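You operate a simulated robot arm through the tools that you are given. There is no shell and no other tool. Be economical: measure what you need, move in short steps, check, and stop when the job is done.

Carry out the task below with a simulated robot arm. There is one attempt and no reset: what you move stays moved.

TASK
Tip the strainer's leaves and the cold tea into the red bowl, and put the teapot on the wooden tray.
Fine: empty both; strainer in the small grey dish; lid on the teapot.

It is judged by the outcome, as a careful person would: the job done as asked, and still so three seconds after it is handed in. It fails if anything else is knocked over, pushed out of place, dropped, spilled or broken. A push-on lid holds only when it is set on centred and level and pressed home; a screw cap is set on level and turned clockwise until tight.

THE ROBOT
A 6-joint arm with a two-finger parallel gripper, fixed in place. Base frame: the origin is at the foot of the arm, x ahead of it, y to its left, z up; the work surface is at about z = 930. Lengths are in mm, angles in rad, forces in N, time in s.
With the tool pointing down near the work surface it reaches from about 320 to 700 mm from the base axis. Its first joint turns from -2.897 to 2.897 rad. Payload 4.1 kg.
The tool frame sits at the grasp point between the pads (the TCP): z along the fingers, y along the line on which they close. The tips reach 23 mm beyond it. The gripper opens to 94 mm. The fingers are 38 mm wide and 10 mm thick; the gripper's body (54 by 96 mm) begins 39 mm behind the TCP.
Orientation is that of the tool frame in the base frame, as a unit quaternion [x, y, z, w]. With the fingers straight down and closing along the base's y, the tool's x points along the base's -x, its y along +y and its z along -z.

THE INTERFACE
- The arm moves only by the tool apply_moves. Its argument "moves" is a list of rows, each a list of 2 entries, a list of its own where there are three numbers: the shift along the tool's x, y, z in units of 200 mm (1.0 is 200 mm), then the turn, a rotation vector about the tool's x, y, z in units of 90 degrees (1.0 is 90 degrees). In form: [[[dx, dy, dz], [ax, ay, az]], ...]. A call has 1 to 12 rows; each row is the pose to reach, as a shift and turn from the pose commanded when the call began, along the tool's axes at that moment. "hand" is the closure in counts, from 0 (fully open) to 255 (shut), set as the call begins (left out, the last holds). A call with a number of a shift or a turn outside -1 to 1 is refused whole. Rows are played at 5 a second. More than 50 mm and 0.15 rad between two rows, or a gripper value outside its range, and nothing of the call is played. A pose out of reach is approached as far as the arm can. The call stops where the force on the tool passes 60 N (or 10 N more than at its start, if that is more) or the arm is blocked; 0.2 s more then pass. The fingers move at their own pace (about 45 mm/s each) and stop on an object; they squeeze with about 38 N. The grip force told is the motor's: it shows also when the fingers shut on nothing. Time passes only in rows, and 0.2 s behind the last, so rows that repeat a pose let the fingers close. It gives the time, the measured TCP pose, the force on the tool (base axes), the opening and the grip force at its end, in the units of the frame above (readings bear some noise), with the torque about the TCP (base axes, N m) and any sound that the robot's microphone picked up.
- Cameras (640 x 400 px; columns grow to the right, rows downward): "scene" is fixed at [400.5, 499.9, 1673.7]; the picture's right is [-0.97, -0.23, 0.00], its down [-0.18, 0.76, -0.62] and it looks along [0.15, -0.61, -0.78] (base axes); focal length 277 px, centre (320, 200). "wrist" rides on the gripper at [86, 16, -75] in the tool frame; the picture's right is [-0.18, 0.98, 0.00], its down [-0.58, -0.11, -0.81] and it looks along [-0.79, -0.15, 0.59] (tool axes); focal length 243 px, centre (320, 200).
- camera(camera): a new picture of that camera. It takes no simulated time.
- raise_lower(by): slides the trunk up (or, below 0, down) by that many mm; the arm rides with it, the base frame stays. It gives what a move gives, with no picture.
- measure_at(camera, pixels): for up to 12 pixels [column, row] of the newest picture of that camera ("zoom" is the newest enlarged one), the place [x, y, z] in the base frame of the surface seen there, good to about 2 mm. It takes no simulated time.
- close_up(camera, box): a new picture of the part [left, top, right, bottom] of that camera's present view, enlarged. It takes no simulated time.
- close_job(): hands the job in; it is judged then, once.

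Go step by step. Measure first, check grasps and placings, and put right what went wrong. The budget is 80 turns and 54 pictures, counting those below and the enlarged ones. Unless the task says otherwise, let go and move clear before handing in, and close with one line.

The tools are called as name(argument=value, ...) on one line, values as JSON. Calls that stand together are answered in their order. apply_moves: Moves the arm, as the interface text tells. Its arguments: {"type":"object","properties":{"moves":{"type":"array","items":{"type":"array"}},"hand":{"type":"number"}},"required":["moves"]} The other tools are called the same way: raise_lower (by) slides the trunk up or down; camera (camera) takes a picture; measure_at (camera, pixels) gives the place of the surface under pixels of a picture; close_up (camera, box) takes an enlarged picture of a part of a camera's view; close_job () hands the job in.

At the start:

```text
time_s: 0.0
ee_pos: [346.0, -82.4, 1293.1]
ee_rot: [0.0, 1.0, 0.0, 0.0]
ft_force: [0.9, -0.3, 0.4]
moment: [0.0, -0.02, -0.02]
grip_width: 93.9
finger_force: 0.1
trunk travel left (down, up): [-525.0, 65.0]
```

scene: 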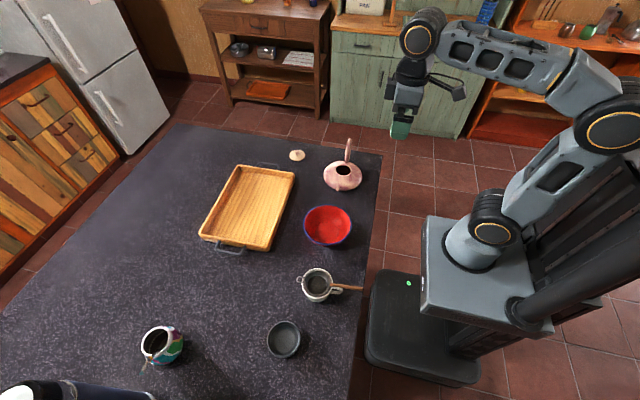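
wrist: 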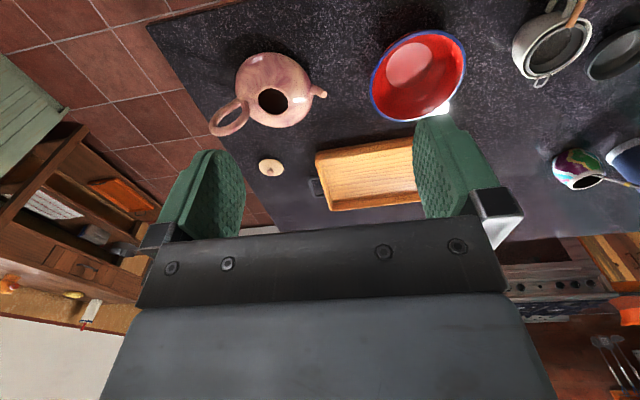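

The scene shows the teapot at (343,175), lid at (297,155), bowl (328,225), strainer resting on a cup at (318,285), grey dish (284,339) and tray (250,207). I will enlarge these and measure.

close_up(camera="scene", box=[270, 130, 390, 205])

close_up(camera="scene", box=[250, 255, 378, 365])

measure_at(camera="scene", pixels=[[297, 154], [343, 170], [348, 148], [328, 228], [328, 208], [351, 226], [305, 226], [284, 345], [284, 322], [250, 207], [317, 284], [350, 288]])

```text
5.33 times, centred on (330, 168) of scene
```

zoom: 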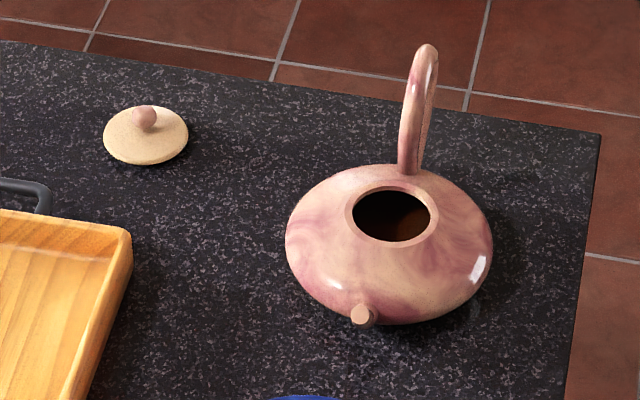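

```text
3.64 times, centred on (314, 310) of scene
```

zoom: 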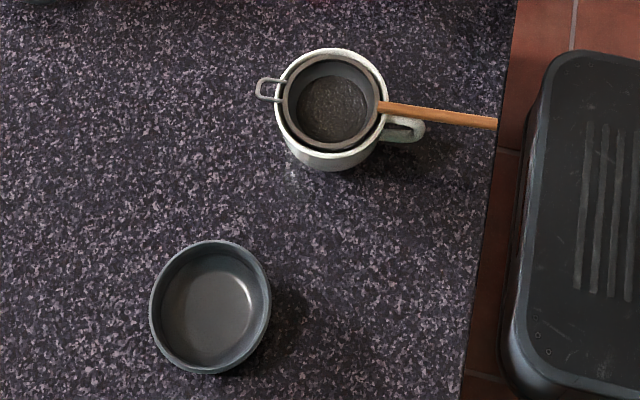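

```text
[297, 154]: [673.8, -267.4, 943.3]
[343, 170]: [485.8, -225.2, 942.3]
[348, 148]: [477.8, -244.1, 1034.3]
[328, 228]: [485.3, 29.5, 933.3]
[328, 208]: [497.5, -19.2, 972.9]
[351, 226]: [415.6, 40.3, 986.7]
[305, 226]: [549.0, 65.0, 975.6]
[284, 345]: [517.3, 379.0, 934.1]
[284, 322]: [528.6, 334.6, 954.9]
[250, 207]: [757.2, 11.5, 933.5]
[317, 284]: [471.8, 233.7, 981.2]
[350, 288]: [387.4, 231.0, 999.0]
```

The pot is open with a dark tea surface inside, its spout faces the bowl and its handle is at the back. The strainer's wooden handle points towards the robot. I will measure the pot more finely next.

close_up(camera="scene", box=[315, 130, 371, 195])

close_up(camera="wrist", box=[190, 30, 350, 190])

```text
6.15 times, centred on (343, 162) of scene
```

zoom: 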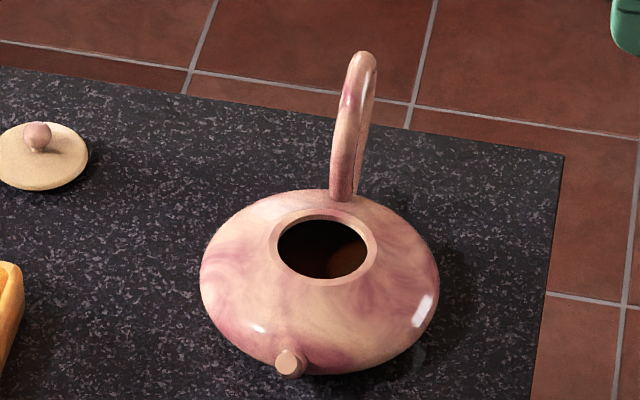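

```text
2.50 times, centred on (270, 110) of wrist
```

zoom: 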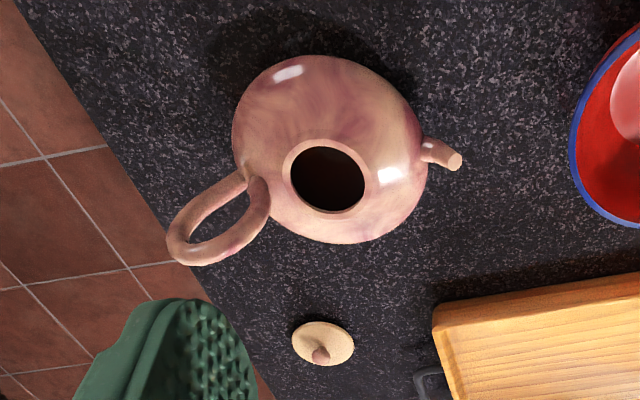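

Measuring handle, rim, spout and lid points in the wrist zoom.

measure_at(camera="zoom", pixels=[[178, 248], [262, 195], [205, 205], [235, 240], [455, 161], [430, 150], [287, 178], [367, 182], [325, 141], [330, 212], [320, 353], [325, 185]])

measure_at(camera="scene", pixels=[[290, 155], [304, 156], [297, 159], [324, 175], [361, 177], [347, 140], [241, 168], [293, 174], [203, 237], [248, 248], [250, 175], [335, 290]])

```text
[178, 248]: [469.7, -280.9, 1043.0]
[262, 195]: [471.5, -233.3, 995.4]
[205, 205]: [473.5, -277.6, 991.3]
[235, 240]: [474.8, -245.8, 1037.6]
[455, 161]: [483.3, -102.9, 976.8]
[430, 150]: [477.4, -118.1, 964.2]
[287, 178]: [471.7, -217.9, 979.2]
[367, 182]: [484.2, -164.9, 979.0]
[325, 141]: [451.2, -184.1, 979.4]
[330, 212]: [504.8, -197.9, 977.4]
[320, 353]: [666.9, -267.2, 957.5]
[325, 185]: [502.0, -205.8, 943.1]
```

```text
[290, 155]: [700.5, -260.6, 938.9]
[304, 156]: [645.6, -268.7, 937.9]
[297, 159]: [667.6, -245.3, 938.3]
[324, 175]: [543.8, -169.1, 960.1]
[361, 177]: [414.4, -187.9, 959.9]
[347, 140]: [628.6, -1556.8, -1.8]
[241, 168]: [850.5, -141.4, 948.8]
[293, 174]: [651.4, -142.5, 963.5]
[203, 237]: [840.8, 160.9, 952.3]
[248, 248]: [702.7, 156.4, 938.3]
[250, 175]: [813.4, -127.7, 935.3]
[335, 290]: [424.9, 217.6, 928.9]
```

Pot handle is a loop about y -235…-285, z 985…1048 in a plane nearly along y; pot opening centre ≈ (478,-191,979). Now I measure the strainer handle, dish, bowl rim and the robot platform.

close_up(camera="scene", box=[290, 255, 380, 311])

measure_at(camera="scene", pixels=[[430, 280], [470, 275], [395, 320], [307, 240], [349, 240], [328, 246], [328, 207], [271, 339], [299, 339], [284, 357], [284, 322], [284, 340]])

```text
7.11 times, centred on (335, 283) of scene
```

zoom: 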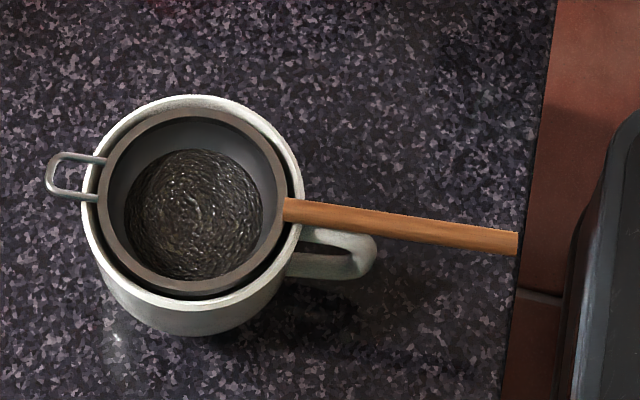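

```text
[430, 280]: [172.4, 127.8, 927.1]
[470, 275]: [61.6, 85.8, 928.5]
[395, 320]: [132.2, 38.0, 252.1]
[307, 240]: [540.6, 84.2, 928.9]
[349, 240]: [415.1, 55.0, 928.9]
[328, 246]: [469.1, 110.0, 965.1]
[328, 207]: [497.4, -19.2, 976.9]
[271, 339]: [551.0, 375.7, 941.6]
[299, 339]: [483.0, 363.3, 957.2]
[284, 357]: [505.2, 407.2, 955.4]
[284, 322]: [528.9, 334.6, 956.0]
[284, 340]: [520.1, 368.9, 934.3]
```

measure_at(camera="zoom", pixels=[[290, 210], [400, 225], [510, 242], [195, 112], [102, 200], [193, 291], [282, 205], [60, 180], [195, 215], [345, 240], [370, 260], [50, 175]])

```text
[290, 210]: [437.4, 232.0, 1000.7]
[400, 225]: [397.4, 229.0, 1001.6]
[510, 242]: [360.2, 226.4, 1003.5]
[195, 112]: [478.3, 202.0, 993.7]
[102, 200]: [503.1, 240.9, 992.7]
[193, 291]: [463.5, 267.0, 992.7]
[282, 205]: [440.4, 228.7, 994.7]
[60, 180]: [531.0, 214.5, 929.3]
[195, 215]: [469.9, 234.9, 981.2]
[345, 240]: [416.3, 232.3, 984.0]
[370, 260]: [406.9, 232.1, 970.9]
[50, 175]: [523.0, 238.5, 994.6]
```

Strainer ring centre ≈ (472,234,993), handle runs x 438→357 at y≈229, z≈998; dish centre ≈ (517,371), bowl centre ≈ (482,45). I'll move to a pre-grasp pose with tool pitched 45° outward behind the handle.

apply_moves(hand=110, moves=[[[0, 0.16, 0.05], [0, -0.08, 0]], [[0, 0.33, 0.1], [0, -0.16, 0]], [[0, 0.5, 0.15], [0, -0.25, 0]], [[0, 0.66, 0.2], [0, -0.33, 0]], [[0, 0.83, 0.25], [0, -0.42, 0]], [[0, 1.0, 0.3], [0, -0.5, 0]]])

```text
time_s: 1.4
ee_pos: [345.2, 119.1, 1232.6]
ee_rot: [-0.001, 0.923, 0.001, 0.384]
ft_force: [-0.3, 1.5, 0.7]
moment: [0.01, 0.0, 0.02]
grip_width: 53.6
finger_force: 0.2
trunk travel left (down, up): [-525.0, 65.0]
```

Pose reached with tool z=(0.71,0,-0.70). Next the pre-grasp at about (312,230,1058).

apply_moves(moves=[[[0.15, 0.11, 0.1], [0, 0, 0]], [[0.3, 0.22, 0.2], [0, 0, 0]], [[0.44, 0.33, 0.3], [0, 0, 0]], [[0.59, 0.44, 0.4], [0, 0, 0]], [[0.735, 0.55, 0.5], [0, 0, 0]], [[0.735, 0.55, 0.5], [0, 0, 0]]])

camera(camera="wrist")

camera(camera="scene")

```text
time_s: 2.8
ee_pos: [311.4, 228.1, 1055.2]
ee_rot: [-0.001, 0.924, 0.0, 0.383]
ft_force: [-0.5, 0.0, 0.4]
moment: [0.0, 0.01, 0.0]
grip_width: 53.7
finger_force: 0.1
trunk travel left (down, up): [-525.0, 65.0]
```

```text
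46 pictures are left
```

wrist: 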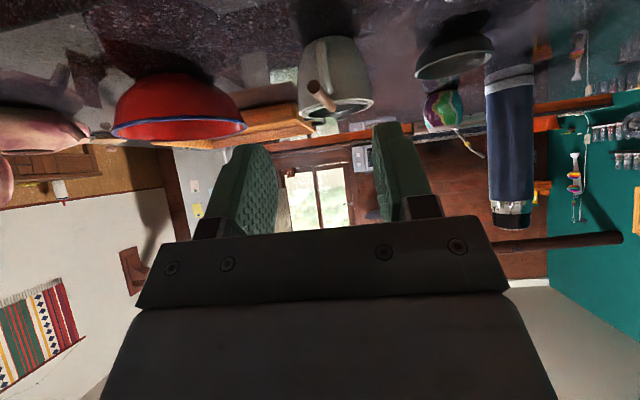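

```text
45 pictures are left
```

scene: 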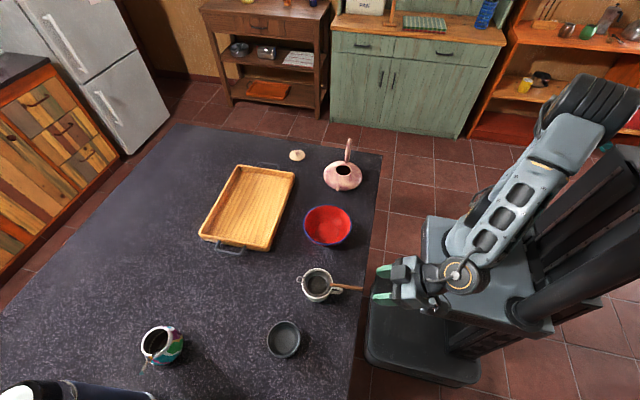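

The hand is behind the handle end, aligned. Advance 82 mm along the tool axis to straddle the handle.

apply_moves(moves=[[[0, 0.005, 0.14], [0, 0, 0]], [[-0.01, 0.005, 0.28], [0, 0, 0]], [[-0.016, 0.005, 0.41], [0, 0, 0]], [[-0.016, 0.005, 0.41], [0, 0, 0]]])

close_up(camera="scene", box=[290, 245, 400, 320])

```text
time_s: 3.8
ee_pos: [373.0, 229.4, 1002.6]
ee_rot: [-0.001, 0.924, 0.0, 0.383]
ft_force: [0.4, -0.2, 0.5]
moment: [0.01, -0.02, 0.02]
grip_width: 53.4
finger_force: 0.1
trunk travel left (down, up): [-525.0, 65.0]
```

```text
5.33 times, centred on (345, 282) of scene
```

zoom: 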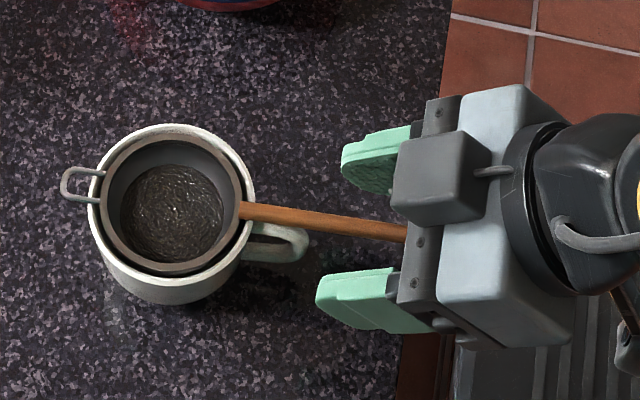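

Fingers straddle the handle; drop 3 mm and close.

apply_moves(moves=[[[0.012, 0, 0.01], [0, 0, 0]]])

apply_moves(hand=255, moves=[[[0, 0, 0], [0, 0, 0]], [[0, 0, 0], [0, 0, 0]], [[0, 0, 0], [0, 0, 0]], [[0, 0, 0], [0, 0, 0]], [[0, 0, 0], [0, 0, 0]]])

```text
time_s: 4.2
ee_pos: [372.4, 229.2, 998.4]
ee_rot: [0.0, 0.924, 0.0, 0.383]
ft_force: [0.3, 0.6, -0.5]
moment: [0.03, 0.02, 0.03]
grip_width: 53.4
finger_force: 0.1
trunk travel left (down, up): [-525.0, 65.0]
```

```text
time_s: 5.4
ee_pos: [371.5, 228.8, 998.3]
ee_rot: [0.0, 0.924, 0.0, 0.382]
ft_force: [0.5, 0.9, 0.2]
moment: [0.03, 0.0, 0.02]
grip_width: 7.5
finger_force: 38.0
trunk travel left (down, up): [-525.0, 65.0]
```

Handle gripped at 7.5 mm. Lift straight up 120 mm.

apply_moves(moves=[[[-0.035, 0, -0.035], [0, 0, 0]], [[-0.07, 0, -0.07], [0, 0, 0]], [[-0.11, 0, -0.11], [0, 0, 0]], [[-0.16, 0, -0.16], [0, 0, 0]], [[-0.22, 0, -0.22], [0, 0, 0]], [[-0.28, 0, -0.28], [0, 0, 0]], [[-0.34, 0, -0.34], [0, 0, 0]], [[-0.4, 0, -0.4], [0, 0, 0]], [[-0.424, 0, -0.424], [0, 0, 0]]])

close_up(camera="scene", box=[270, 220, 430, 320])

```text
time_s: 7.4
ee_pos: [373.6, 228.4, 1117.6]
ee_rot: [0.0, 0.924, 0.0, 0.382]
ft_force: [-0.9, 0.6, 0.4]
moment: [0.01, 0.01, 0.02]
grip_width: 0.0
finger_force: 38.4
trunk travel left (down, up): [-525.0, 65.0]
```

```text
4.00 times, centred on (350, 270) of scene
```

zoom: 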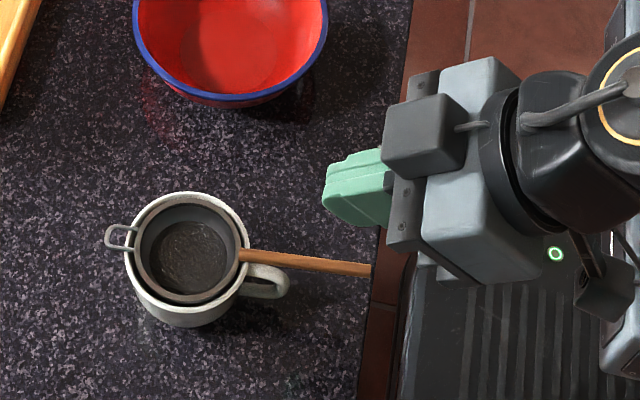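

The grip width is 0.0 and the zoom shows the strainer still in the cup, so the handle slipped out. I'll check where everything now lies.

measure_at(camera="zoom", pixels=[[245, 255], [300, 262], [340, 266], [365, 270], [190, 208], [143, 250], [190, 298], [236, 250], [270, 275], [190, 192], [190, 320], [120, 230]])

close_up(camera="scene", box=[290, 255, 380, 311])

```text
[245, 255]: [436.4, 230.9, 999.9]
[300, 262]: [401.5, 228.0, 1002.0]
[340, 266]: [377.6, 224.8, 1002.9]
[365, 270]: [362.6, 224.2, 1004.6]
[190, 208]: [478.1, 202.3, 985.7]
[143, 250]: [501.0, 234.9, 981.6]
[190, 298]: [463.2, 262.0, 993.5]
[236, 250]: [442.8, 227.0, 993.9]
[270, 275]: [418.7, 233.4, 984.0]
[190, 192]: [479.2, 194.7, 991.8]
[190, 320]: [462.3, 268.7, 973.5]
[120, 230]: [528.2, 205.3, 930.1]
```

```text
7.11 times, centred on (335, 283) of scene
```

zoom: 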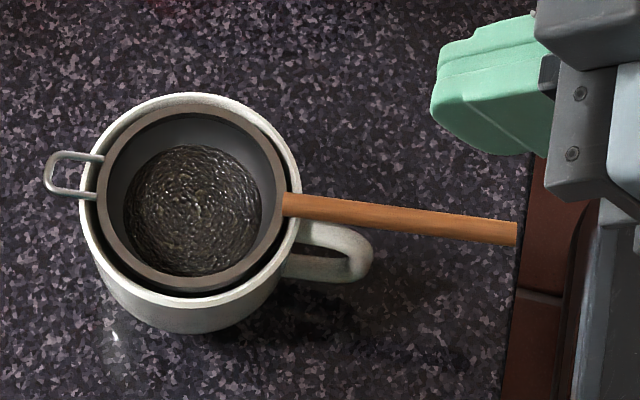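

The strainer is undisturbed, with its handle now running (436,231)→(362,224), a 5° yaw I hadn't aligned to. I'll align yaw, grip slightly nearer the head at x≈381, and lift in small checked steps.

apply_moves(hand=110, moves=[[[0, 0, 0], [0, 0, 0]], [[0.05, -0.004, 0.06], [-0.014, 0, -0.014]], [[0.15, -0.01, 0.18], [-0.028, 0, -0.028]], [[0.253, -0.012, 0.3], [-0.0424, 0, -0.0424]], [[0.253, -0.012, 0.3], [-0.0424, 0, -0.0424]]])

close_up(camera="scene", box=[290, 235, 410, 310])

```text
time_s: 8.6
ee_pos: [379.1, 226.1, 1039.5]
ee_rot: [-0.044, 0.923, 0.018, 0.381]
ft_force: [0.4, -0.2, -1.2]
moment: [-0.01, 0.01, -0.01]
grip_width: 53.5
finger_force: 0.0
trunk travel left (down, up): [-525.0, 65.0]
```

```text
5.33 times, centred on (350, 272) of scene
```

zoom: 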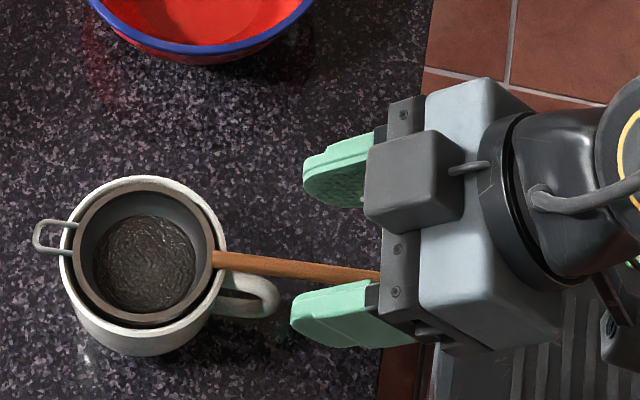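

Yaw is aligned to the handle. Lower 41 mm and close.

apply_moves(moves=[[[0.05, 0, 0.05], [0, 0, 0]], [[0.1, 0, 0.1], [0, 0, 0]], [[0.145, 0, 0.145], [0, 0, 0]], [[0.145, 0, 0.145], [0, 0, 0]]])

apply_moves(hand=255, moves=[[[0, 0, 0], [0, 0, 0]], [[0, 0, 0], [0, 0, 0]], [[0, 0, 0], [0, 0, 0]], [[0, 0, 0], [0, 0, 0]], [[0, 0, 0], [0, 0, 0]], [[0, 0, 0], [0, 0, 0]]])

apply_moves(moves=[[[-0.009, 0, -0.009], [0, 0, 0]], [[-0.018, 0, -0.018], [0, 0, 0]], [[-0.027, 0, -0.027], [0, 0, 0]], [[-0.036, 0, -0.036], [0, 0, 0]]])

close_up(camera="scene", box=[290, 235, 410, 310])

```text
time_s: 9.6
ee_pos: [380.0, 226.0, 1000.5]
ee_rot: [-0.044, 0.923, 0.018, 0.382]
ft_force: [1.0, 0.2, -0.5]
moment: [0.01, 0.01, 0.05]
grip_width: 53.5
finger_force: 0.1
trunk travel left (down, up): [-525.0, 65.0]
```

```text
time_s: 11.0
ee_pos: [378.4, 226.5, 1000.2]
ee_rot: [-0.044, 0.923, 0.018, 0.381]
ft_force: [-0.5, -0.4, 0.1]
moment: [-0.02, 0.0, -0.07]
grip_width: 7.3
finger_force: 38.0
trunk travel left (down, up): [-525.0, 65.0]
```

```text
time_s: 12.0
ee_pos: [380.1, 225.8, 1010.5]
ee_rot: [-0.044, 0.923, 0.019, 0.382]
ft_force: [-0.2, -1.2, -0.7]
moment: [0.01, 0.03, -0.02]
grip_width: 7.1
finger_force: 37.8
trunk travel left (down, up): [-525.0, 65.0]
```

```text
5.33 times, centred on (350, 272) of scene
```

zoom: 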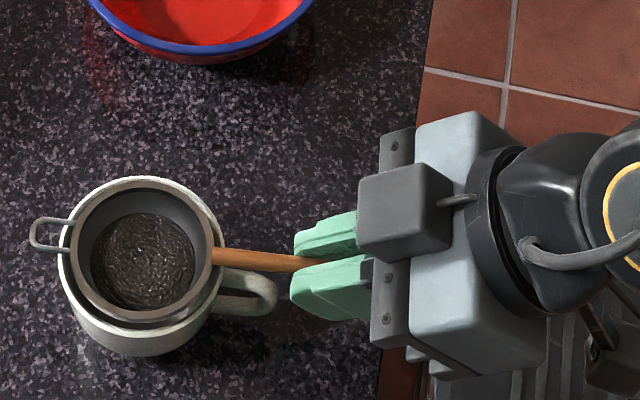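

Still gripping at 7.1 mm after 10 mm of lift; I check the ring's height.

measure_at(camera="zoom", pixels=[[145, 183], [200, 250], [135, 318], [220, 256], [290, 263], [78, 235], [35, 232]])

```text
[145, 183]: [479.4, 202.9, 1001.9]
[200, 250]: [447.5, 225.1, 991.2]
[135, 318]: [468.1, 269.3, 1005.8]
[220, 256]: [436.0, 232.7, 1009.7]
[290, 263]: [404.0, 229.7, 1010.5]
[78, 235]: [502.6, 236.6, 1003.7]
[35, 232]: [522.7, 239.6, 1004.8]
```

The ring rose 10 mm level, so the grip is holding. Continue lifting slowly.

apply_moves(moves=[[[-0.025, 0, -0.025], [0, 0, 0]], [[-0.05, 0, -0.05], [0, 0, 0]], [[-0.08, 0, -0.08], [0, 0, 0]], [[-0.11, 0, -0.11], [0, 0, 0]], [[-0.14, 0, -0.14], [0, 0, 0]], [[-0.17, 0, -0.17], [0, 0, 0]], [[-0.2, 0, -0.2], [0, 0, 0]], [[-0.23, 0, -0.23], [0, 0, 0]], [[-0.26, 0, -0.26], [0, 0, 0]], [[-0.3, 0, -0.3], [0, 0, 0]], [[-0.34, 0, -0.34], [0, 0, 0]], [[-0.38, 0, -0.38], [0, 0, 0]]])

camera(camera="scene")

```text
time_s: 14.6
ee_pos: [379.0, 226.3, 1117.6]
ee_rot: [-0.044, 0.923, 0.019, 0.382]
ft_force: [0.4, -0.7, -0.8]
moment: [-0.03, 0.05, 0.04]
grip_width: 7.5
finger_force: 38.0
trunk travel left (down, up): [-525.0, 65.0]
```

```text
39 pictures are left
```

scene: 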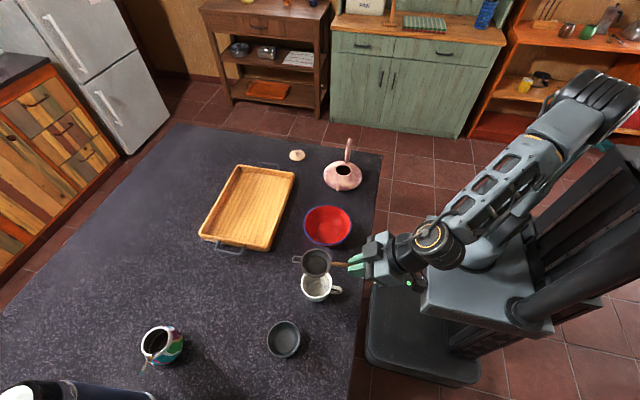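

Strainer is held level and the cup stays put. Now carry it over the red bowl while yawing to about -45°, keeping it level.

apply_moves(moves=[[[-0.015, -0.07, 0.015], [0.039, 0, 0.039]], [[-0.03, -0.139, 0.03], [0.079, 0, 0.079]], [[-0.046, -0.208, 0.045], [0.118, 0, 0.118]], [[-0.061, -0.278, 0.06], [0.157, 0, 0.157]], [[-0.076, -0.347, 0.076], [0.196, 0, 0.196]], [[-0.091, -0.416, 0.091], [0.236, 0, 0.236]], [[-0.106, -0.486, 0.106], [0.275, 0, 0.275]], [[-0.122, -0.555, 0.121], [0.314, 0, 0.314]], [[-0.137, -0.625, 0.136], [0.353, 0, 0.353]], [[-0.152, -0.694, 0.151], [0.393, 0, 0.393]]])

close_up(camera="scene", box=[250, 170, 410, 310])

```text
time_s: 16.8
ee_pos: [434.2, 91.2, 1118.4]
ee_rot: [0.352, 0.854, -0.145, 0.354]
ft_force: [-0.2, 0.3, -0.6]
moment: [0.02, 0.04, 0.01]
grip_width: 7.3
finger_force: 38.0
trunk travel left (down, up): [-525.0, 65.0]
```

```text
2.86 times, centred on (330, 240) of scene
```

zoom: 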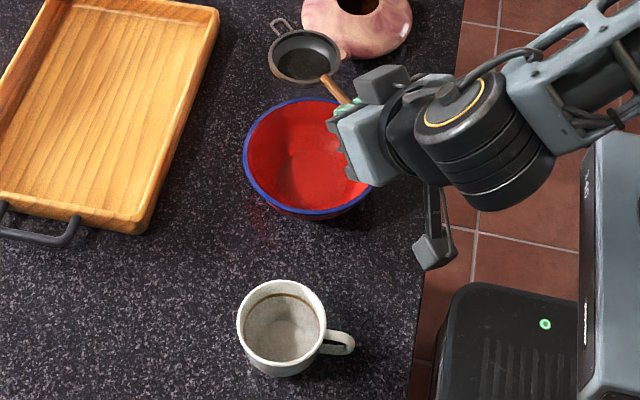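

Strainer is level beyond the bowl centre, and the cup is empty except a stain. Lower and centre the head over the bowl (≈(483,45,1052)) first.

apply_moves(moves=[[[0.08, 0.0025, 0.035], [0, 0, 0]], [[0.16, 0.005, 0.07], [0, 0, 0]], [[0.24, 0.0075, 0.105], [0, 0, 0]], [[0.325, 0.01, 0.14], [0, 0, 0]]])

apply_moves(moves=[[[-0.0033, 0.0468, 0], [0, 0, 0.0909]], [[-0.0133, 0.0927, 0], [0, 0, 0.1818]], [[-0.0297, 0.1367, 0], [0, 0, 0.2727]], [[-0.0522, 0.1779, 0], [0, 0, 0.3636]]])

close_up(camera="scene", box=[250, 170, 410, 270])

```text
time_s: 17.8
ee_pos: [417.7, 112.4, 1051.2]
ee_rot: [0.351, 0.855, -0.145, 0.354]
ft_force: [-0.6, -0.2, -0.6]
moment: [0.04, 0.03, -0.01]
grip_width: 7.3
finger_force: 37.9
trunk travel left (down, up): [-525.0, 65.0]
```

```text
time_s: 18.8
ee_pos: [448.6, 131.8, 1058.7]
ee_rot: [0.578, 0.721, -0.039, 0.381]
ft_force: [0.3, 0.0, -0.7]
moment: [0.02, 0.03, 0.02]
grip_width: 7.3
finger_force: 37.6
trunk travel left (down, up): [-525.0, 65.0]
```

```text
4.00 times, centred on (330, 220) of scene
```

zoom: 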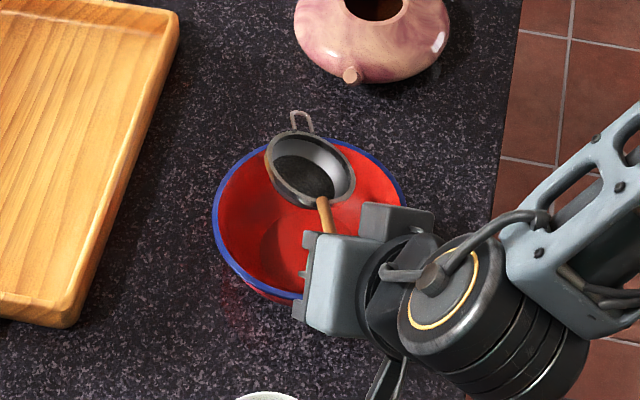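

The head is over the bowl and the roll is keeping it there. Continue rolling 90° with the head held in place.

apply_moves(moves=[[[-0.0033, 0.0468, 0], [0, 0, 0.0909]], [[-0.0133, 0.0927, 0], [0, 0, 0.1818]], [[-0.0297, 0.1367, 0], [0, 0, 0.2727]], [[-0.0522, 0.1779, 0], [0, 0, 0.3636]], [[-0.0803, 0.2154, 0], [0, 0, 0.4545]], [[-0.1136, 0.2487, 0], [0, 0, 0.5454]], [[-0.1512, 0.2769, 0], [0, 0, 0.6364]], [[-0.1923, 0.2993, 0], [0, 0, 0.7273]], [[-0.2361, 0.3156, 0], [0, 0, 0.8182]], [[-0.2821, 0.3256, 0], [0, 0, 0.9091]], [[-0.329, 0.329, 0], [0, 0, 1.0]]])

close_up(camera="scene", box=[250, 170, 410, 270])

```text
time_s: 21.2
ee_pos: [549.4, -91.7, 1233.2]
ee_rot: [0.927, 0.155, 0.228, 0.255]
ft_force: [0.5, -0.3, -1.2]
moment: [0.0, -0.03, -0.01]
grip_width: 7.3
finger_force: 37.9
out of reach, approached as far as the arm can: row 4, 5, 6, 7, 8, 9, 10, 11
trunk travel left (down, up): [-525.0, 65.0]
```

```text
4.00 times, centred on (330, 220) of scene
```

zoom: 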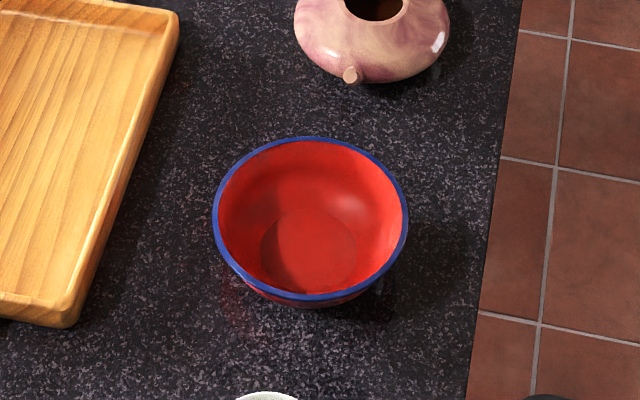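

Rows 4–11 were out of reach and the arm went to (549,-92,1233). I look at where the strainer and leaves are.

camera(camera="scene")

camera(camera="wrist")

```text
35 pictures are left
```

scene: 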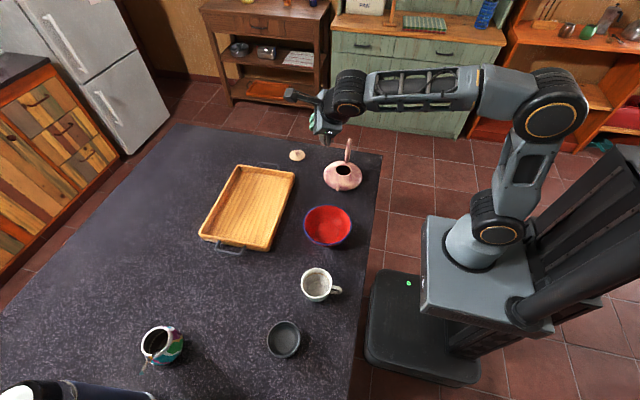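

```text
34 pictures are left
```

wrist: 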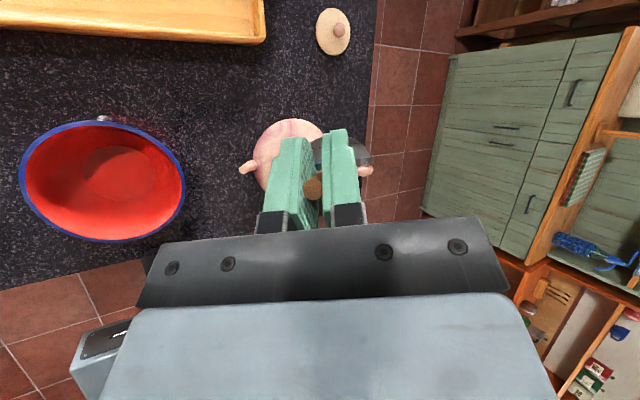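

Strainer still held, head hanging near the pot at about (526,-145,1160) with normal tilted 73°. I check whether leaves have been lost.

close_up(camera="scene", box=[280, 80, 400, 200])

close_up(camera="wrist", box=[220, 90, 400, 220])

```text
3.33 times, centred on (340, 140) of scene
```

zoom: 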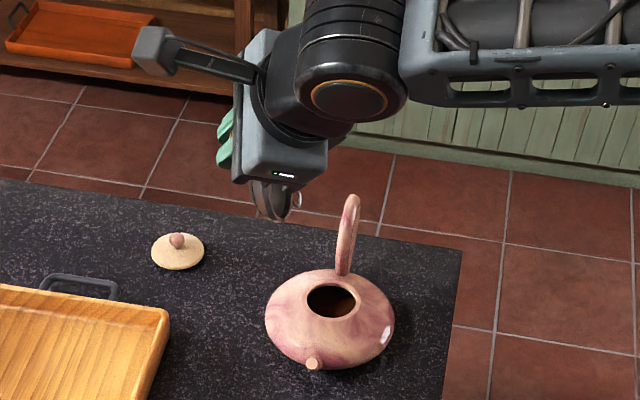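

```text
3.08 times, centred on (310, 155) of wrist
```

zoom: 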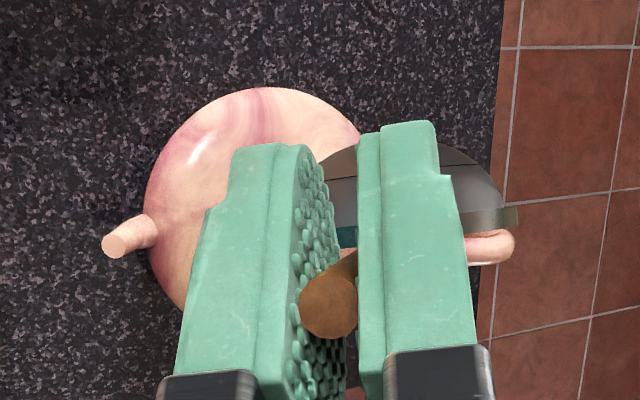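

No leaves are visible on table, pot or bowl, so they likely remain in the strainer. I test with a small upward move whether commands start from the actual pose.

apply_moves(moves=[[[0.034, 0.054, -0.077], [0, 0, 0]], [[0.034, 0.054, -0.077], [0, 0, 0]]])

```text
time_s: 21.8
ee_pos: [548.1, -88.1, 1252.6]
ee_rot: [0.927, 0.156, 0.227, 0.254]
ft_force: [-0.2, -0.6, -0.6]
moment: [0.03, -0.03, 0.01]
grip_width: 7.3
finger_force: 38.0
trunk travel left (down, up): [-525.0, 65.0]
```

Commands start from the actual pose and translation works. I carry the strainer back over the bowl at this orientation.

apply_moves(moves=[[[0.025, -0.1, -0.06], [0, 0, 0]], [[0.05, -0.2, -0.12], [0, 0, 0]], [[0.074, -0.3, -0.18], [0, 0, 0]], [[0.099, -0.4, -0.24], [0, 0, 0]], [[0.124, -0.5, -0.3], [0, 0, 0]], [[0.149, -0.6, -0.36], [0, 0, 0]], [[0.173, -0.7, -0.42], [0, 0, 0]], [[0.198, -0.8, -0.48], [0, 0, 0]]])

close_up(camera="scene", box=[240, 110, 440, 260])

```text
time_s: 23.6
ee_pos: [537.7, -25.8, 1318.6]
ee_rot: [0.928, 0.162, 0.224, 0.251]
ft_force: [1.0, 0.3, -0.2]
moment: [-0.03, -0.01, 0.02]
grip_width: 7.4
finger_force: 38.3
out of reach, approached as far as the arm can: row 1, 2, 3, 4, 5, 6, 7, 8
trunk travel left (down, up): [-525.0, 65.0]
```

```text
2.67 times, centred on (340, 185) of scene
```

zoom: 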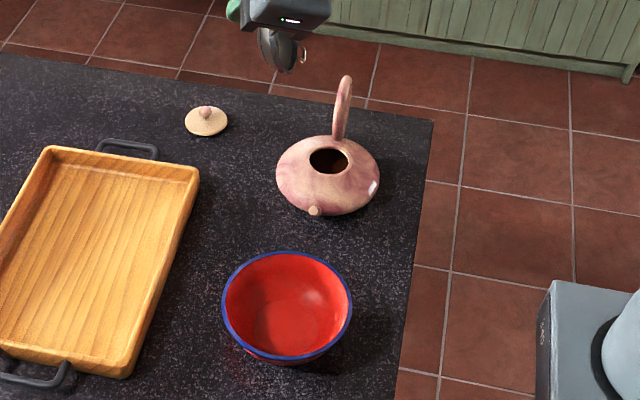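

The joint limit prevents that with this roll. I roll back towards level up here (z≈1318), then will dump rolling the other way.

apply_moves(moves=[[[0, 0, 0], [0, 0, -0.09]], [[0, 0, 0], [0, 0, -0.18]], [[0, 0, 0], [0, 0, -0.27]], [[0, 0, 0], [0, 0, -0.36]], [[0, 0, 0], [0, 0, -0.45]], [[0, 0, 0], [0, 0, -0.54]], [[0, 0, 0], [0, 0, -0.63]], [[0, 0, 0], [0, 0, -0.72]], [[0, 0, 0], [0, 0, -0.81]], [[0, 0, 0], [0, 0, -0.9]], [[0, 0, 0], [0, 0, -0.99]]])

apply_moves(moves=[[[0, 0, 0], [0, 0, -0.09]], [[0, 0, 0], [0, 0, -0.18]], [[0, 0, 0], [0, 0, -0.27]]])

camera(camera="scene")

```text
time_s: 26.0
ee_pos: [538.4, -26.1, 1318.9]
ee_rot: [0.55, 0.762, -0.018, 0.341]
ft_force: [-0.6, -0.8, 0.3]
moment: [0.05, 0.0, 0.01]
grip_width: 7.0
finger_force: 38.1
trunk travel left (down, up): [-525.0, 65.0]
```

```text
time_s: 26.8
ee_pos: [538.6, -25.6, 1318.1]
ee_rot: [0.376, 0.861, -0.088, 0.33]
ft_force: [-0.6, -0.3, -0.8]
moment: [0.05, -0.02, 0.02]
grip_width: 7.2
finger_force: 38.0
trunk travel left (down, up): [-525.0, 65.0]
```

```text
30 pictures are left
```

scene: 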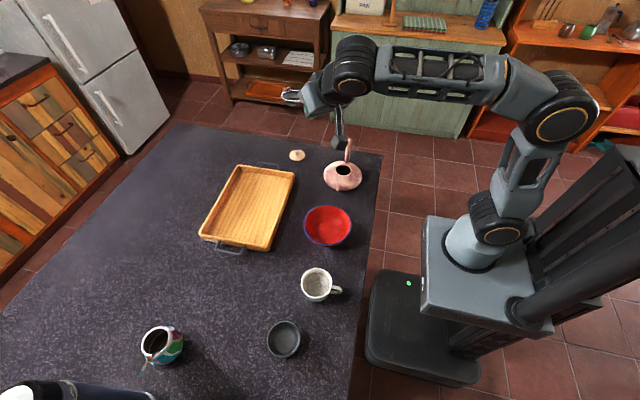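

Strainer is about level again. I check whether leaves are still inside (head near (292,96)).

close_up(camera="scene", box=[260, 70, 340, 120])

```text
8.00 times, centred on (300, 95) of scene
```

zoom: 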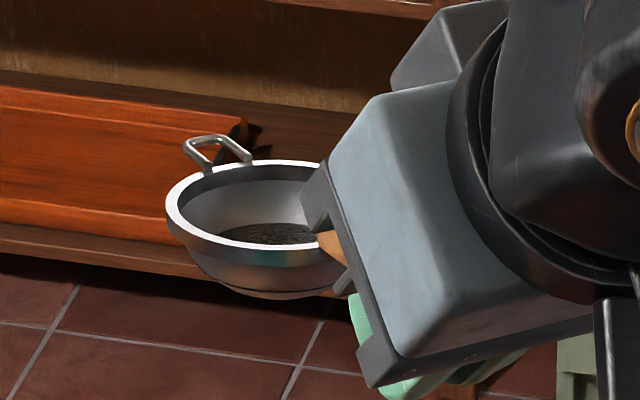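

Leaves are still in the strainer. Move back so the head is over the bowl again, in two equal legs.

apply_moves(moves=[[[0.124, -0.006, 0.032], [0, 0, 0]], [[0.249, -0.011, 0.063], [0, 0, 0]], [[0.373, -0.017, 0.095], [0, 0, 0]], [[0.497, -0.023, 0.127], [0, 0, 0]], [[0.622, -0.028, 0.158], [0, 0, 0]], [[0.746, -0.034, 0.19], [0, 0, 0]]])

apply_moves(moves=[[[0.124, -0.006, 0.032], [0, 0, 0]], [[0.249, -0.011, 0.063], [0, 0, 0]], [[0.373, -0.017, 0.095], [0, 0, 0]], [[0.497, -0.023, 0.127], [0, 0, 0]], [[0.622, -0.028, 0.158], [0, 0, 0]], [[0.746, -0.034, 0.19], [0, 0, 0]]])

apply_moves(moves=[[[-0.0033, -0.0468, 0], [0, 0, -0.0909]], [[-0.0133, -0.0927, 0], [0, 0, -0.1818]], [[-0.0297, -0.1367, 0], [0, 0, -0.2727]], [[-0.0522, -0.1779, 0], [0, 0, -0.3636]]])

close_up(camera="scene", box=[240, 160, 440, 285])

```text
time_s: 28.2
ee_pos: [478.8, 43.3, 1194.7]
ee_rot: [0.378, 0.861, -0.088, 0.329]
ft_force: [0.5, 0.1, -0.2]
moment: [0.04, 0.0, -0.02]
grip_width: 7.4
finger_force: 38.4
trunk travel left (down, up): [-525.0, 65.0]
```

```text
time_s: 29.6
ee_pos: [418.3, 111.5, 1070.6]
ee_rot: [0.379, 0.861, -0.088, 0.329]
ft_force: [-0.2, 0.6, -0.6]
moment: [0.0, 0.04, 0.06]
grip_width: 7.1
finger_force: 38.3
trunk travel left (down, up): [-525.0, 65.0]
```

```text
time_s: 30.6
ee_pos: [397.0, 79.5, 1073.1]
ee_rot: [0.118, 0.933, -0.177, 0.291]
ft_force: [-0.1, 0.2, -1.5]
moment: [0.02, 0.01, 0.0]
grip_width: 7.3
finger_force: 37.9
trunk travel left (down, up): [-525.0, 65.0]
```

```text
3.20 times, centred on (340, 222) of scene
```

zoom: 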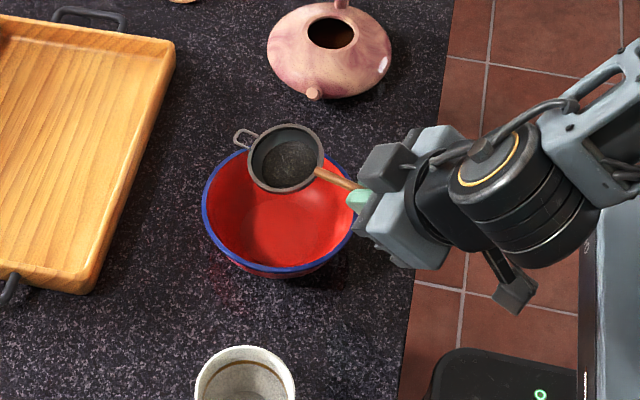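

Works in this direction; head stays over the bowl. Continue the roll 65° more.

apply_moves(moves=[[[-0.0033, -0.0468, 0], [0, 0, -0.0909]], [[-0.0133, -0.0927, 0], [0, 0, -0.1818]], [[-0.0297, -0.1367, 0], [0, 0, -0.2727]], [[-0.0522, -0.1779, 0], [0, 0, -0.3636]], [[-0.0803, -0.2154, 0], [0, 0, -0.4545]]])

close_up(camera="scene", box=[240, 160, 440, 285])

```text
time_s: 31.8
ee_pos: [396.9, 38.6, 1093.7]
ee_rot: [-0.214, 0.916, -0.268, 0.21]
ft_force: [-0.5, -0.9, -1.3]
moment: [-0.02, 0.05, -0.01]
grip_width: 7.5
finger_force: 37.7
trunk travel left (down, up): [-525.0, 65.0]
```

```text
3.20 times, centred on (340, 222) of scene
```

zoom: 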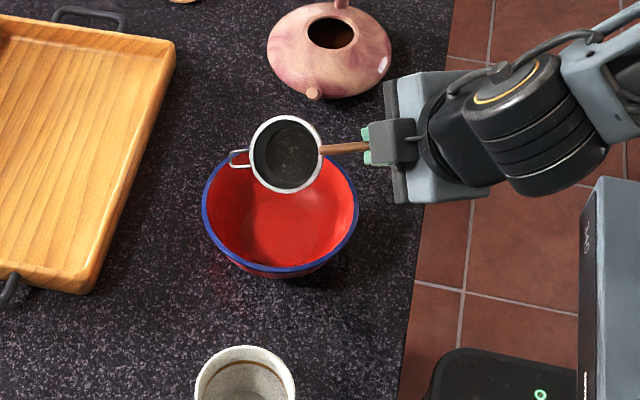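

Head remains at (484,45,1061), tilt 43°. Continue another 41°.

apply_moves(moves=[[[-0.0033, -0.0468, 0], [0, 0, -0.0909]], [[-0.0133, -0.0927, 0], [0, 0, -0.1818]], [[-0.0297, -0.1367, 0], [0, 0, -0.2727]], [[-0.0522, -0.1779, 0], [0, 0, -0.3636]], [[-0.0803, -0.2154, 0], [0, 0, -0.4545]]])

```text
time_s: 33.0
ee_pos: [422.5, 14.8, 1124.3]
ee_rot: [-0.521, 0.783, -0.324, 0.104]
ft_force: [-0.2, 0.8, -1.4]
moment: [-0.01, 0.05, 0.0]
grip_width: 7.2
finger_force: 38.1
trunk travel left (down, up): [-525.0, 65.0]
```

apply_moves(moves=[[[-0.0033, -0.0468, 0], [0, 0, -0.0909]], [[-0.0133, -0.0927, 0], [0, 0, -0.1818]], [[-0.0297, -0.1367, 0], [0, 0, -0.2727]], [[-0.0522, -0.1779, 0], [0, 0, -0.3636]], [[-0.0803, -0.2154, 0], [0, 0, -0.4545]]])

close_up(camera="scene", box=[240, 160, 440, 285])

```text
time_s: 34.2
ee_pos: [462.2, 16.6, 1148.5]
ee_rot: [0.761, -0.551, 0.341, 0.016]
ft_force: [0.7, -0.1, 0.0]
moment: [-0.05, 0.04, 0.02]
grip_width: 7.3
finger_force: 37.7
trunk travel left (down, up): [-525.0, 65.0]
```

```text
3.20 times, centred on (340, 222) of scene
```

zoom: 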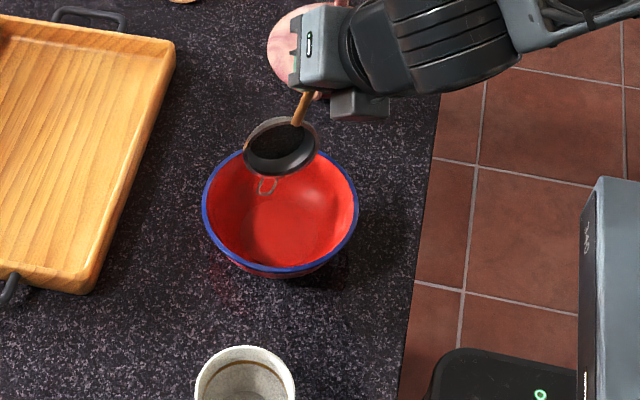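

Tilt is now 81° with leaves still inside; I add a pitch about the horizontal axis with the head fixed, to go past vertical to ~130°.

apply_moves(moves=[[[-0.0455, 0.0015, -0.0399], [0.0224, 0.0828, -0.0223]], [[-0.0957, 0.006, -0.0735], [0.0448, 0.1655, -0.0446]], [[-0.1497, 0.0133, -0.1], [0.0672, 0.2483, -0.0669]], [[-0.2063, 0.0234, -0.119], [0.0896, 0.331, -0.0892]], [[-0.2645, 0.036, -0.1302], [0.112, 0.4138, -0.1116]], [[-0.3231, 0.051, -0.1332], [0.1344, 0.4965, -0.1339]], [[-0.3231, 0.051, -0.1332], [0.1344, 0.4965, -0.1339]]])

close_up(camera="scene", box=[240, 160, 440, 285])

```text
time_s: 35.8
ee_pos: [429.2, 78.3, 1127.9]
ee_rot: [0.624, -0.386, 0.655, 0.18]
ft_force: [-0.7, 0.5, 0.3]
moment: [0.0, 0.04, -0.02]
grip_width: 7.4
finger_force: 38.4
trunk travel left (down, up): [-525.0, 65.0]
```

```text
3.20 times, centred on (340, 222) of scene
```

zoom: 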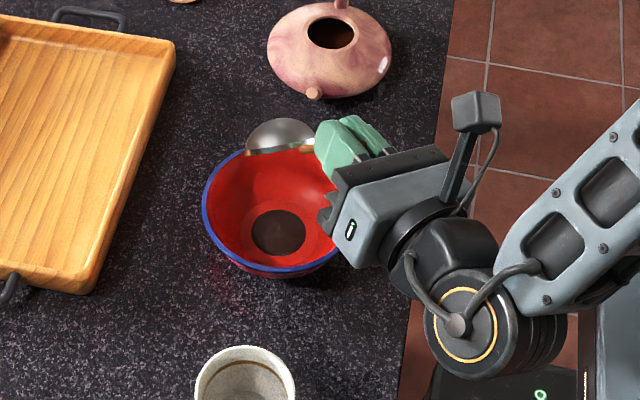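

The leaves have dropped into the bowl (dark patch at zoom (278,232)). I reverse the pitch and roll to bring the strainer upright again, head held over the bowl.

apply_moves(moves=[[[0.0399, 0.0015, 0.0455], [-0.0224, -0.0828, 0.0223]], [[0.0735, 0.006, 0.0957], [-0.0448, -0.1655, 0.0446]], [[0.1, 0.0133, 0.1497], [-0.0672, -0.2483, 0.0669]], [[0.119, 0.0234, 0.2063], [-0.0896, -0.331, 0.0892]], [[0.1302, 0.036, 0.2645], [-0.112, -0.4138, 0.1116]], [[0.1332, 0.051, 0.3231], [-0.1344, -0.4965, 0.1339]]])

apply_moves(moves=[[[-0.0033, 0.0468, 0], [0, 0, 0.0909]], [[-0.0133, 0.0927, 0], [0, 0, 0.1818]], [[-0.0297, 0.1367, 0], [0, 0, 0.2727]], [[-0.0522, 0.1779, 0], [0, 0, 0.3636]], [[-0.0803, 0.2154, 0], [0, 0, 0.4545]], [[-0.1136, 0.2487, 0], [0, 0, 0.5454]], [[-0.1512, 0.2769, 0], [0, 0, 0.6364]], [[-0.1923, 0.2993, 0], [0, 0, 0.7273]], [[-0.2361, 0.3156, 0], [0, 0, 0.8182]], [[-0.2821, 0.3256, 0], [0, 0, 0.9091]], [[-0.329, 0.329, 0], [0, 0, 1.0]]])

apply_moves(moves=[[[-0.0033, 0.0468, 0], [0, 0, 0.0909]], [[-0.0133, 0.0927, 0], [0, 0, 0.1818]], [[-0.0297, 0.1367, 0], [0, 0, 0.2727]], [[-0.0522, 0.1779, 0], [0, 0, 0.3636]], [[-0.0803, 0.2154, 0], [0, 0, 0.4545]], [[-0.1136, 0.2487, 0], [0, 0, 0.5454]], [[-0.1512, 0.2769, 0], [0, 0, 0.6364]], [[-0.1923, 0.2993, 0], [0, 0, 0.7273]]])

close_up(camera="scene", box=[240, 160, 440, 285])

```text
time_s: 37.2
ee_pos: [460.9, 16.3, 1145.9]
ee_rot: [0.761, -0.553, 0.34, 0.016]
ft_force: [0.3, -0.2, 0.3]
moment: [-0.03, 0.0, -0.02]
grip_width: 7.1
finger_force: 38.1
trunk travel left (down, up): [-525.0, 65.0]
```

```text
time_s: 39.6
ee_pos: [394.5, 46.3, 1088.1]
ee_rot: [-0.146, 0.929, -0.253, 0.229]
ft_force: [0.4, 0.1, -1.0]
moment: [0.0, 0.04, 0.03]
grip_width: 7.1
finger_force: 37.9
trunk travel left (down, up): [-525.0, 65.0]
```

```text
time_s: 41.4
ee_pos: [419.8, 111.0, 1069.1]
ee_rot: [0.38, 0.86, -0.088, 0.329]
ft_force: [0.6, -0.9, -0.4]
moment: [0.02, 0.04, -0.01]
grip_width: 7.3
finger_force: 38.4
trunk travel left (down, up): [-525.0, 65.0]
```

```text
3.20 times, centred on (340, 222) of scene
```

zoom: 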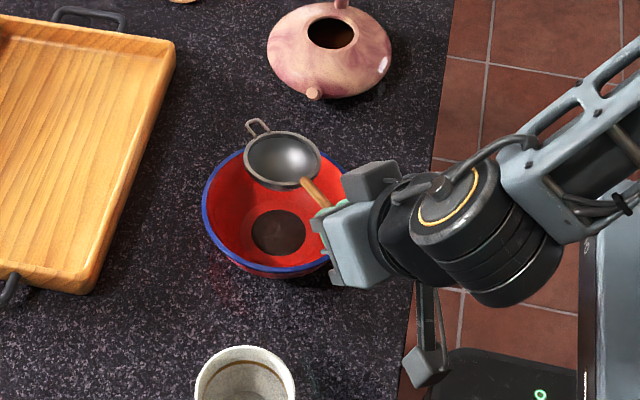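

The strainer is clean and empty, leaves sit in the bowl. Now carry it over the grey dish at (517,371), yawing back to the original level heading.

apply_moves(moves=[[[0.073, 0.089, -0.049], [-0.034, -0.003, -0.046]], [[0.146, 0.179, -0.098], [-0.067, -0.006, -0.092]], [[0.219, 0.268, -0.147], [-0.101, -0.008, -0.138]], [[0.292, 0.358, -0.196], [-0.135, -0.011, -0.184]], [[0.365, 0.447, -0.246], [-0.169, -0.014, -0.23]], [[0.437, 0.536, -0.295], [-0.202, -0.017, -0.276]], [[0.51, 0.626, -0.344], [-0.236, -0.02, -0.322]], [[0.583, 0.715, -0.393], [-0.27, -0.022, -0.368]], [[0.656, 0.805, -0.442], [-0.303, -0.025, -0.414]], [[0.729, 0.894, -0.491], [-0.337, -0.028, -0.46]], [[0.729, 0.894, -0.491], [-0.337, -0.028, -0.46]]])

close_up(camera="scene", box=[230, 260, 390, 370])

```text
time_s: 43.8
ee_pos: [424.2, 362.3, 1070.4]
ee_rot: [-0.047, 0.923, 0.018, 0.381]
ft_force: [0.2, -0.3, 0.3]
moment: [0.03, 0.03, -0.01]
grip_width: 7.2
finger_force: 37.3
trunk travel left (down, up): [-525.0, 65.0]
```

```text
3.64 times, centred on (310, 315) of scene
```

zoom: 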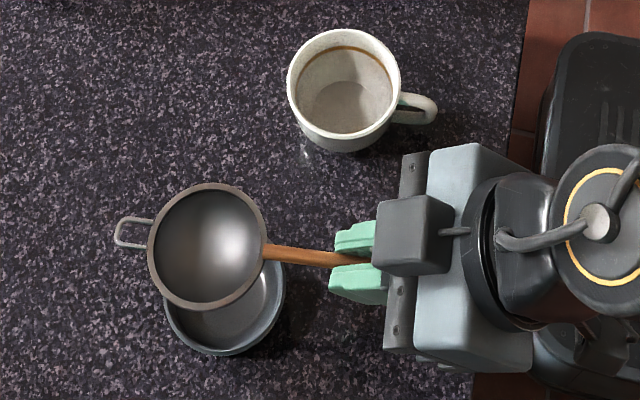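

Strainer is level above the dish; I measure the ring to check centring.

measure_at(camera="zoom", pixels=[[207, 186], [152, 246], [203, 307], [265, 240], [207, 260], [270, 252], [225, 350], [283, 300]])

```text
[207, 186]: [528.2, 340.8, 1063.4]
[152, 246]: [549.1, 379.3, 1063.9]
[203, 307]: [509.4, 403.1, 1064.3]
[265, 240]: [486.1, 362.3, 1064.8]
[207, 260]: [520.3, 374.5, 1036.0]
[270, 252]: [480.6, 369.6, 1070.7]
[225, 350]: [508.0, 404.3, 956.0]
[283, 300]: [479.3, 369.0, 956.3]
```

Ring centre (518,371.5) matches the dish centre; mesh bottom ≈1034, dish floor 934. Lower 94 mm, then feel for contact.

apply_moves(moves=[[[0.06, 0, 0.06], [0, 0, 0]], [[0.12, 0, 0.12], [0, 0, 0]], [[0.18, 0, 0.18], [0, 0, 0]], [[0.24, 0, 0.24], [0, 0, 0]], [[0.28, 0, 0.28], [0, 0, 0]], [[0.31, 0, 0.31], [0, 0, 0]], [[0.332, 0, 0.332], [0, 0, 0]], [[0.332, 0, 0.332], [0, 0, 0]]])

apply_moves(moves=[[[0.004, 0, 0.004], [0, 0, 0]], [[0.008, 0, 0.008], [0, 0, 0]], [[0.012, 0, 0.012], [0, 0, 0]]])

close_up(camera="scene", box=[230, 280, 390, 380])

```text
time_s: 45.6
ee_pos: [423.3, 362.0, 976.8]
ee_rot: [-0.046, 0.923, 0.017, 0.381]
ft_force: [0.3, 0.1, -0.8]
moment: [-0.02, 0.0, 0.0]
grip_width: 7.2
finger_force: 37.7
trunk travel left (down, up): [-525.0, 65.0]
```

```text
time_s: 46.4
ee_pos: [423.7, 361.8, 971.6]
ee_rot: [-0.046, 0.923, 0.018, 0.381]
ft_force: [-0.7, -0.1, 0.2]
moment: [0.0, 0.02, -0.01]
grip_width: 7.2
finger_force: 37.8
trunk travel left (down, up): [-525.0, 65.0]
```

```text
4.00 times, centred on (310, 330) of scene
```

zoom: 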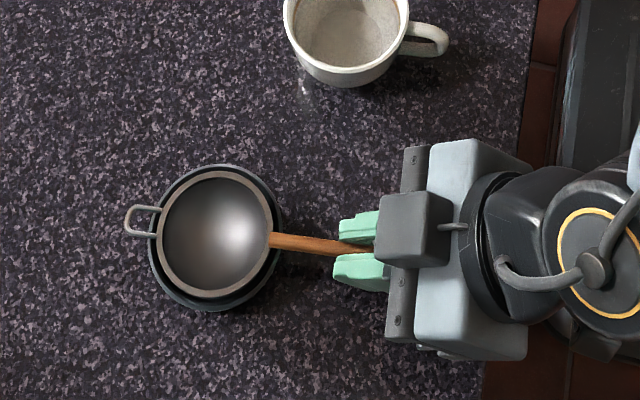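

Centred in the dish, no contact yet. Lower a few more millimetres.

apply_moves(moves=[[[0.004, 0, 0.004], [0, 0, 0]], [[0.008, 0, 0.008], [0, 0, 0]], [[0.012, 0, 0.012], [0, 0, 0]]])

measure_at(camera="zoom", pixels=[[215, 178], [165, 235], [215, 293], [268, 230], [215, 235], [340, 245]])

```text
time_s: 47.2
ee_pos: [423.9, 361.4, 969.5]
ee_rot: [-0.046, 0.923, 0.018, 0.381]
ft_force: [0.4, -0.4, 0.2]
moment: [-0.04, 0.04, -0.02]
grip_width: 7.1
finger_force: 38.5
trunk travel left (down, up): [-525.0, 65.0]
```

```text
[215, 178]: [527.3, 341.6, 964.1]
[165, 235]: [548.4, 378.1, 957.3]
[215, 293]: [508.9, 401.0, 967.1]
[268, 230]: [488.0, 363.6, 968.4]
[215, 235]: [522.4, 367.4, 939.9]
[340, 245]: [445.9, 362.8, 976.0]
```

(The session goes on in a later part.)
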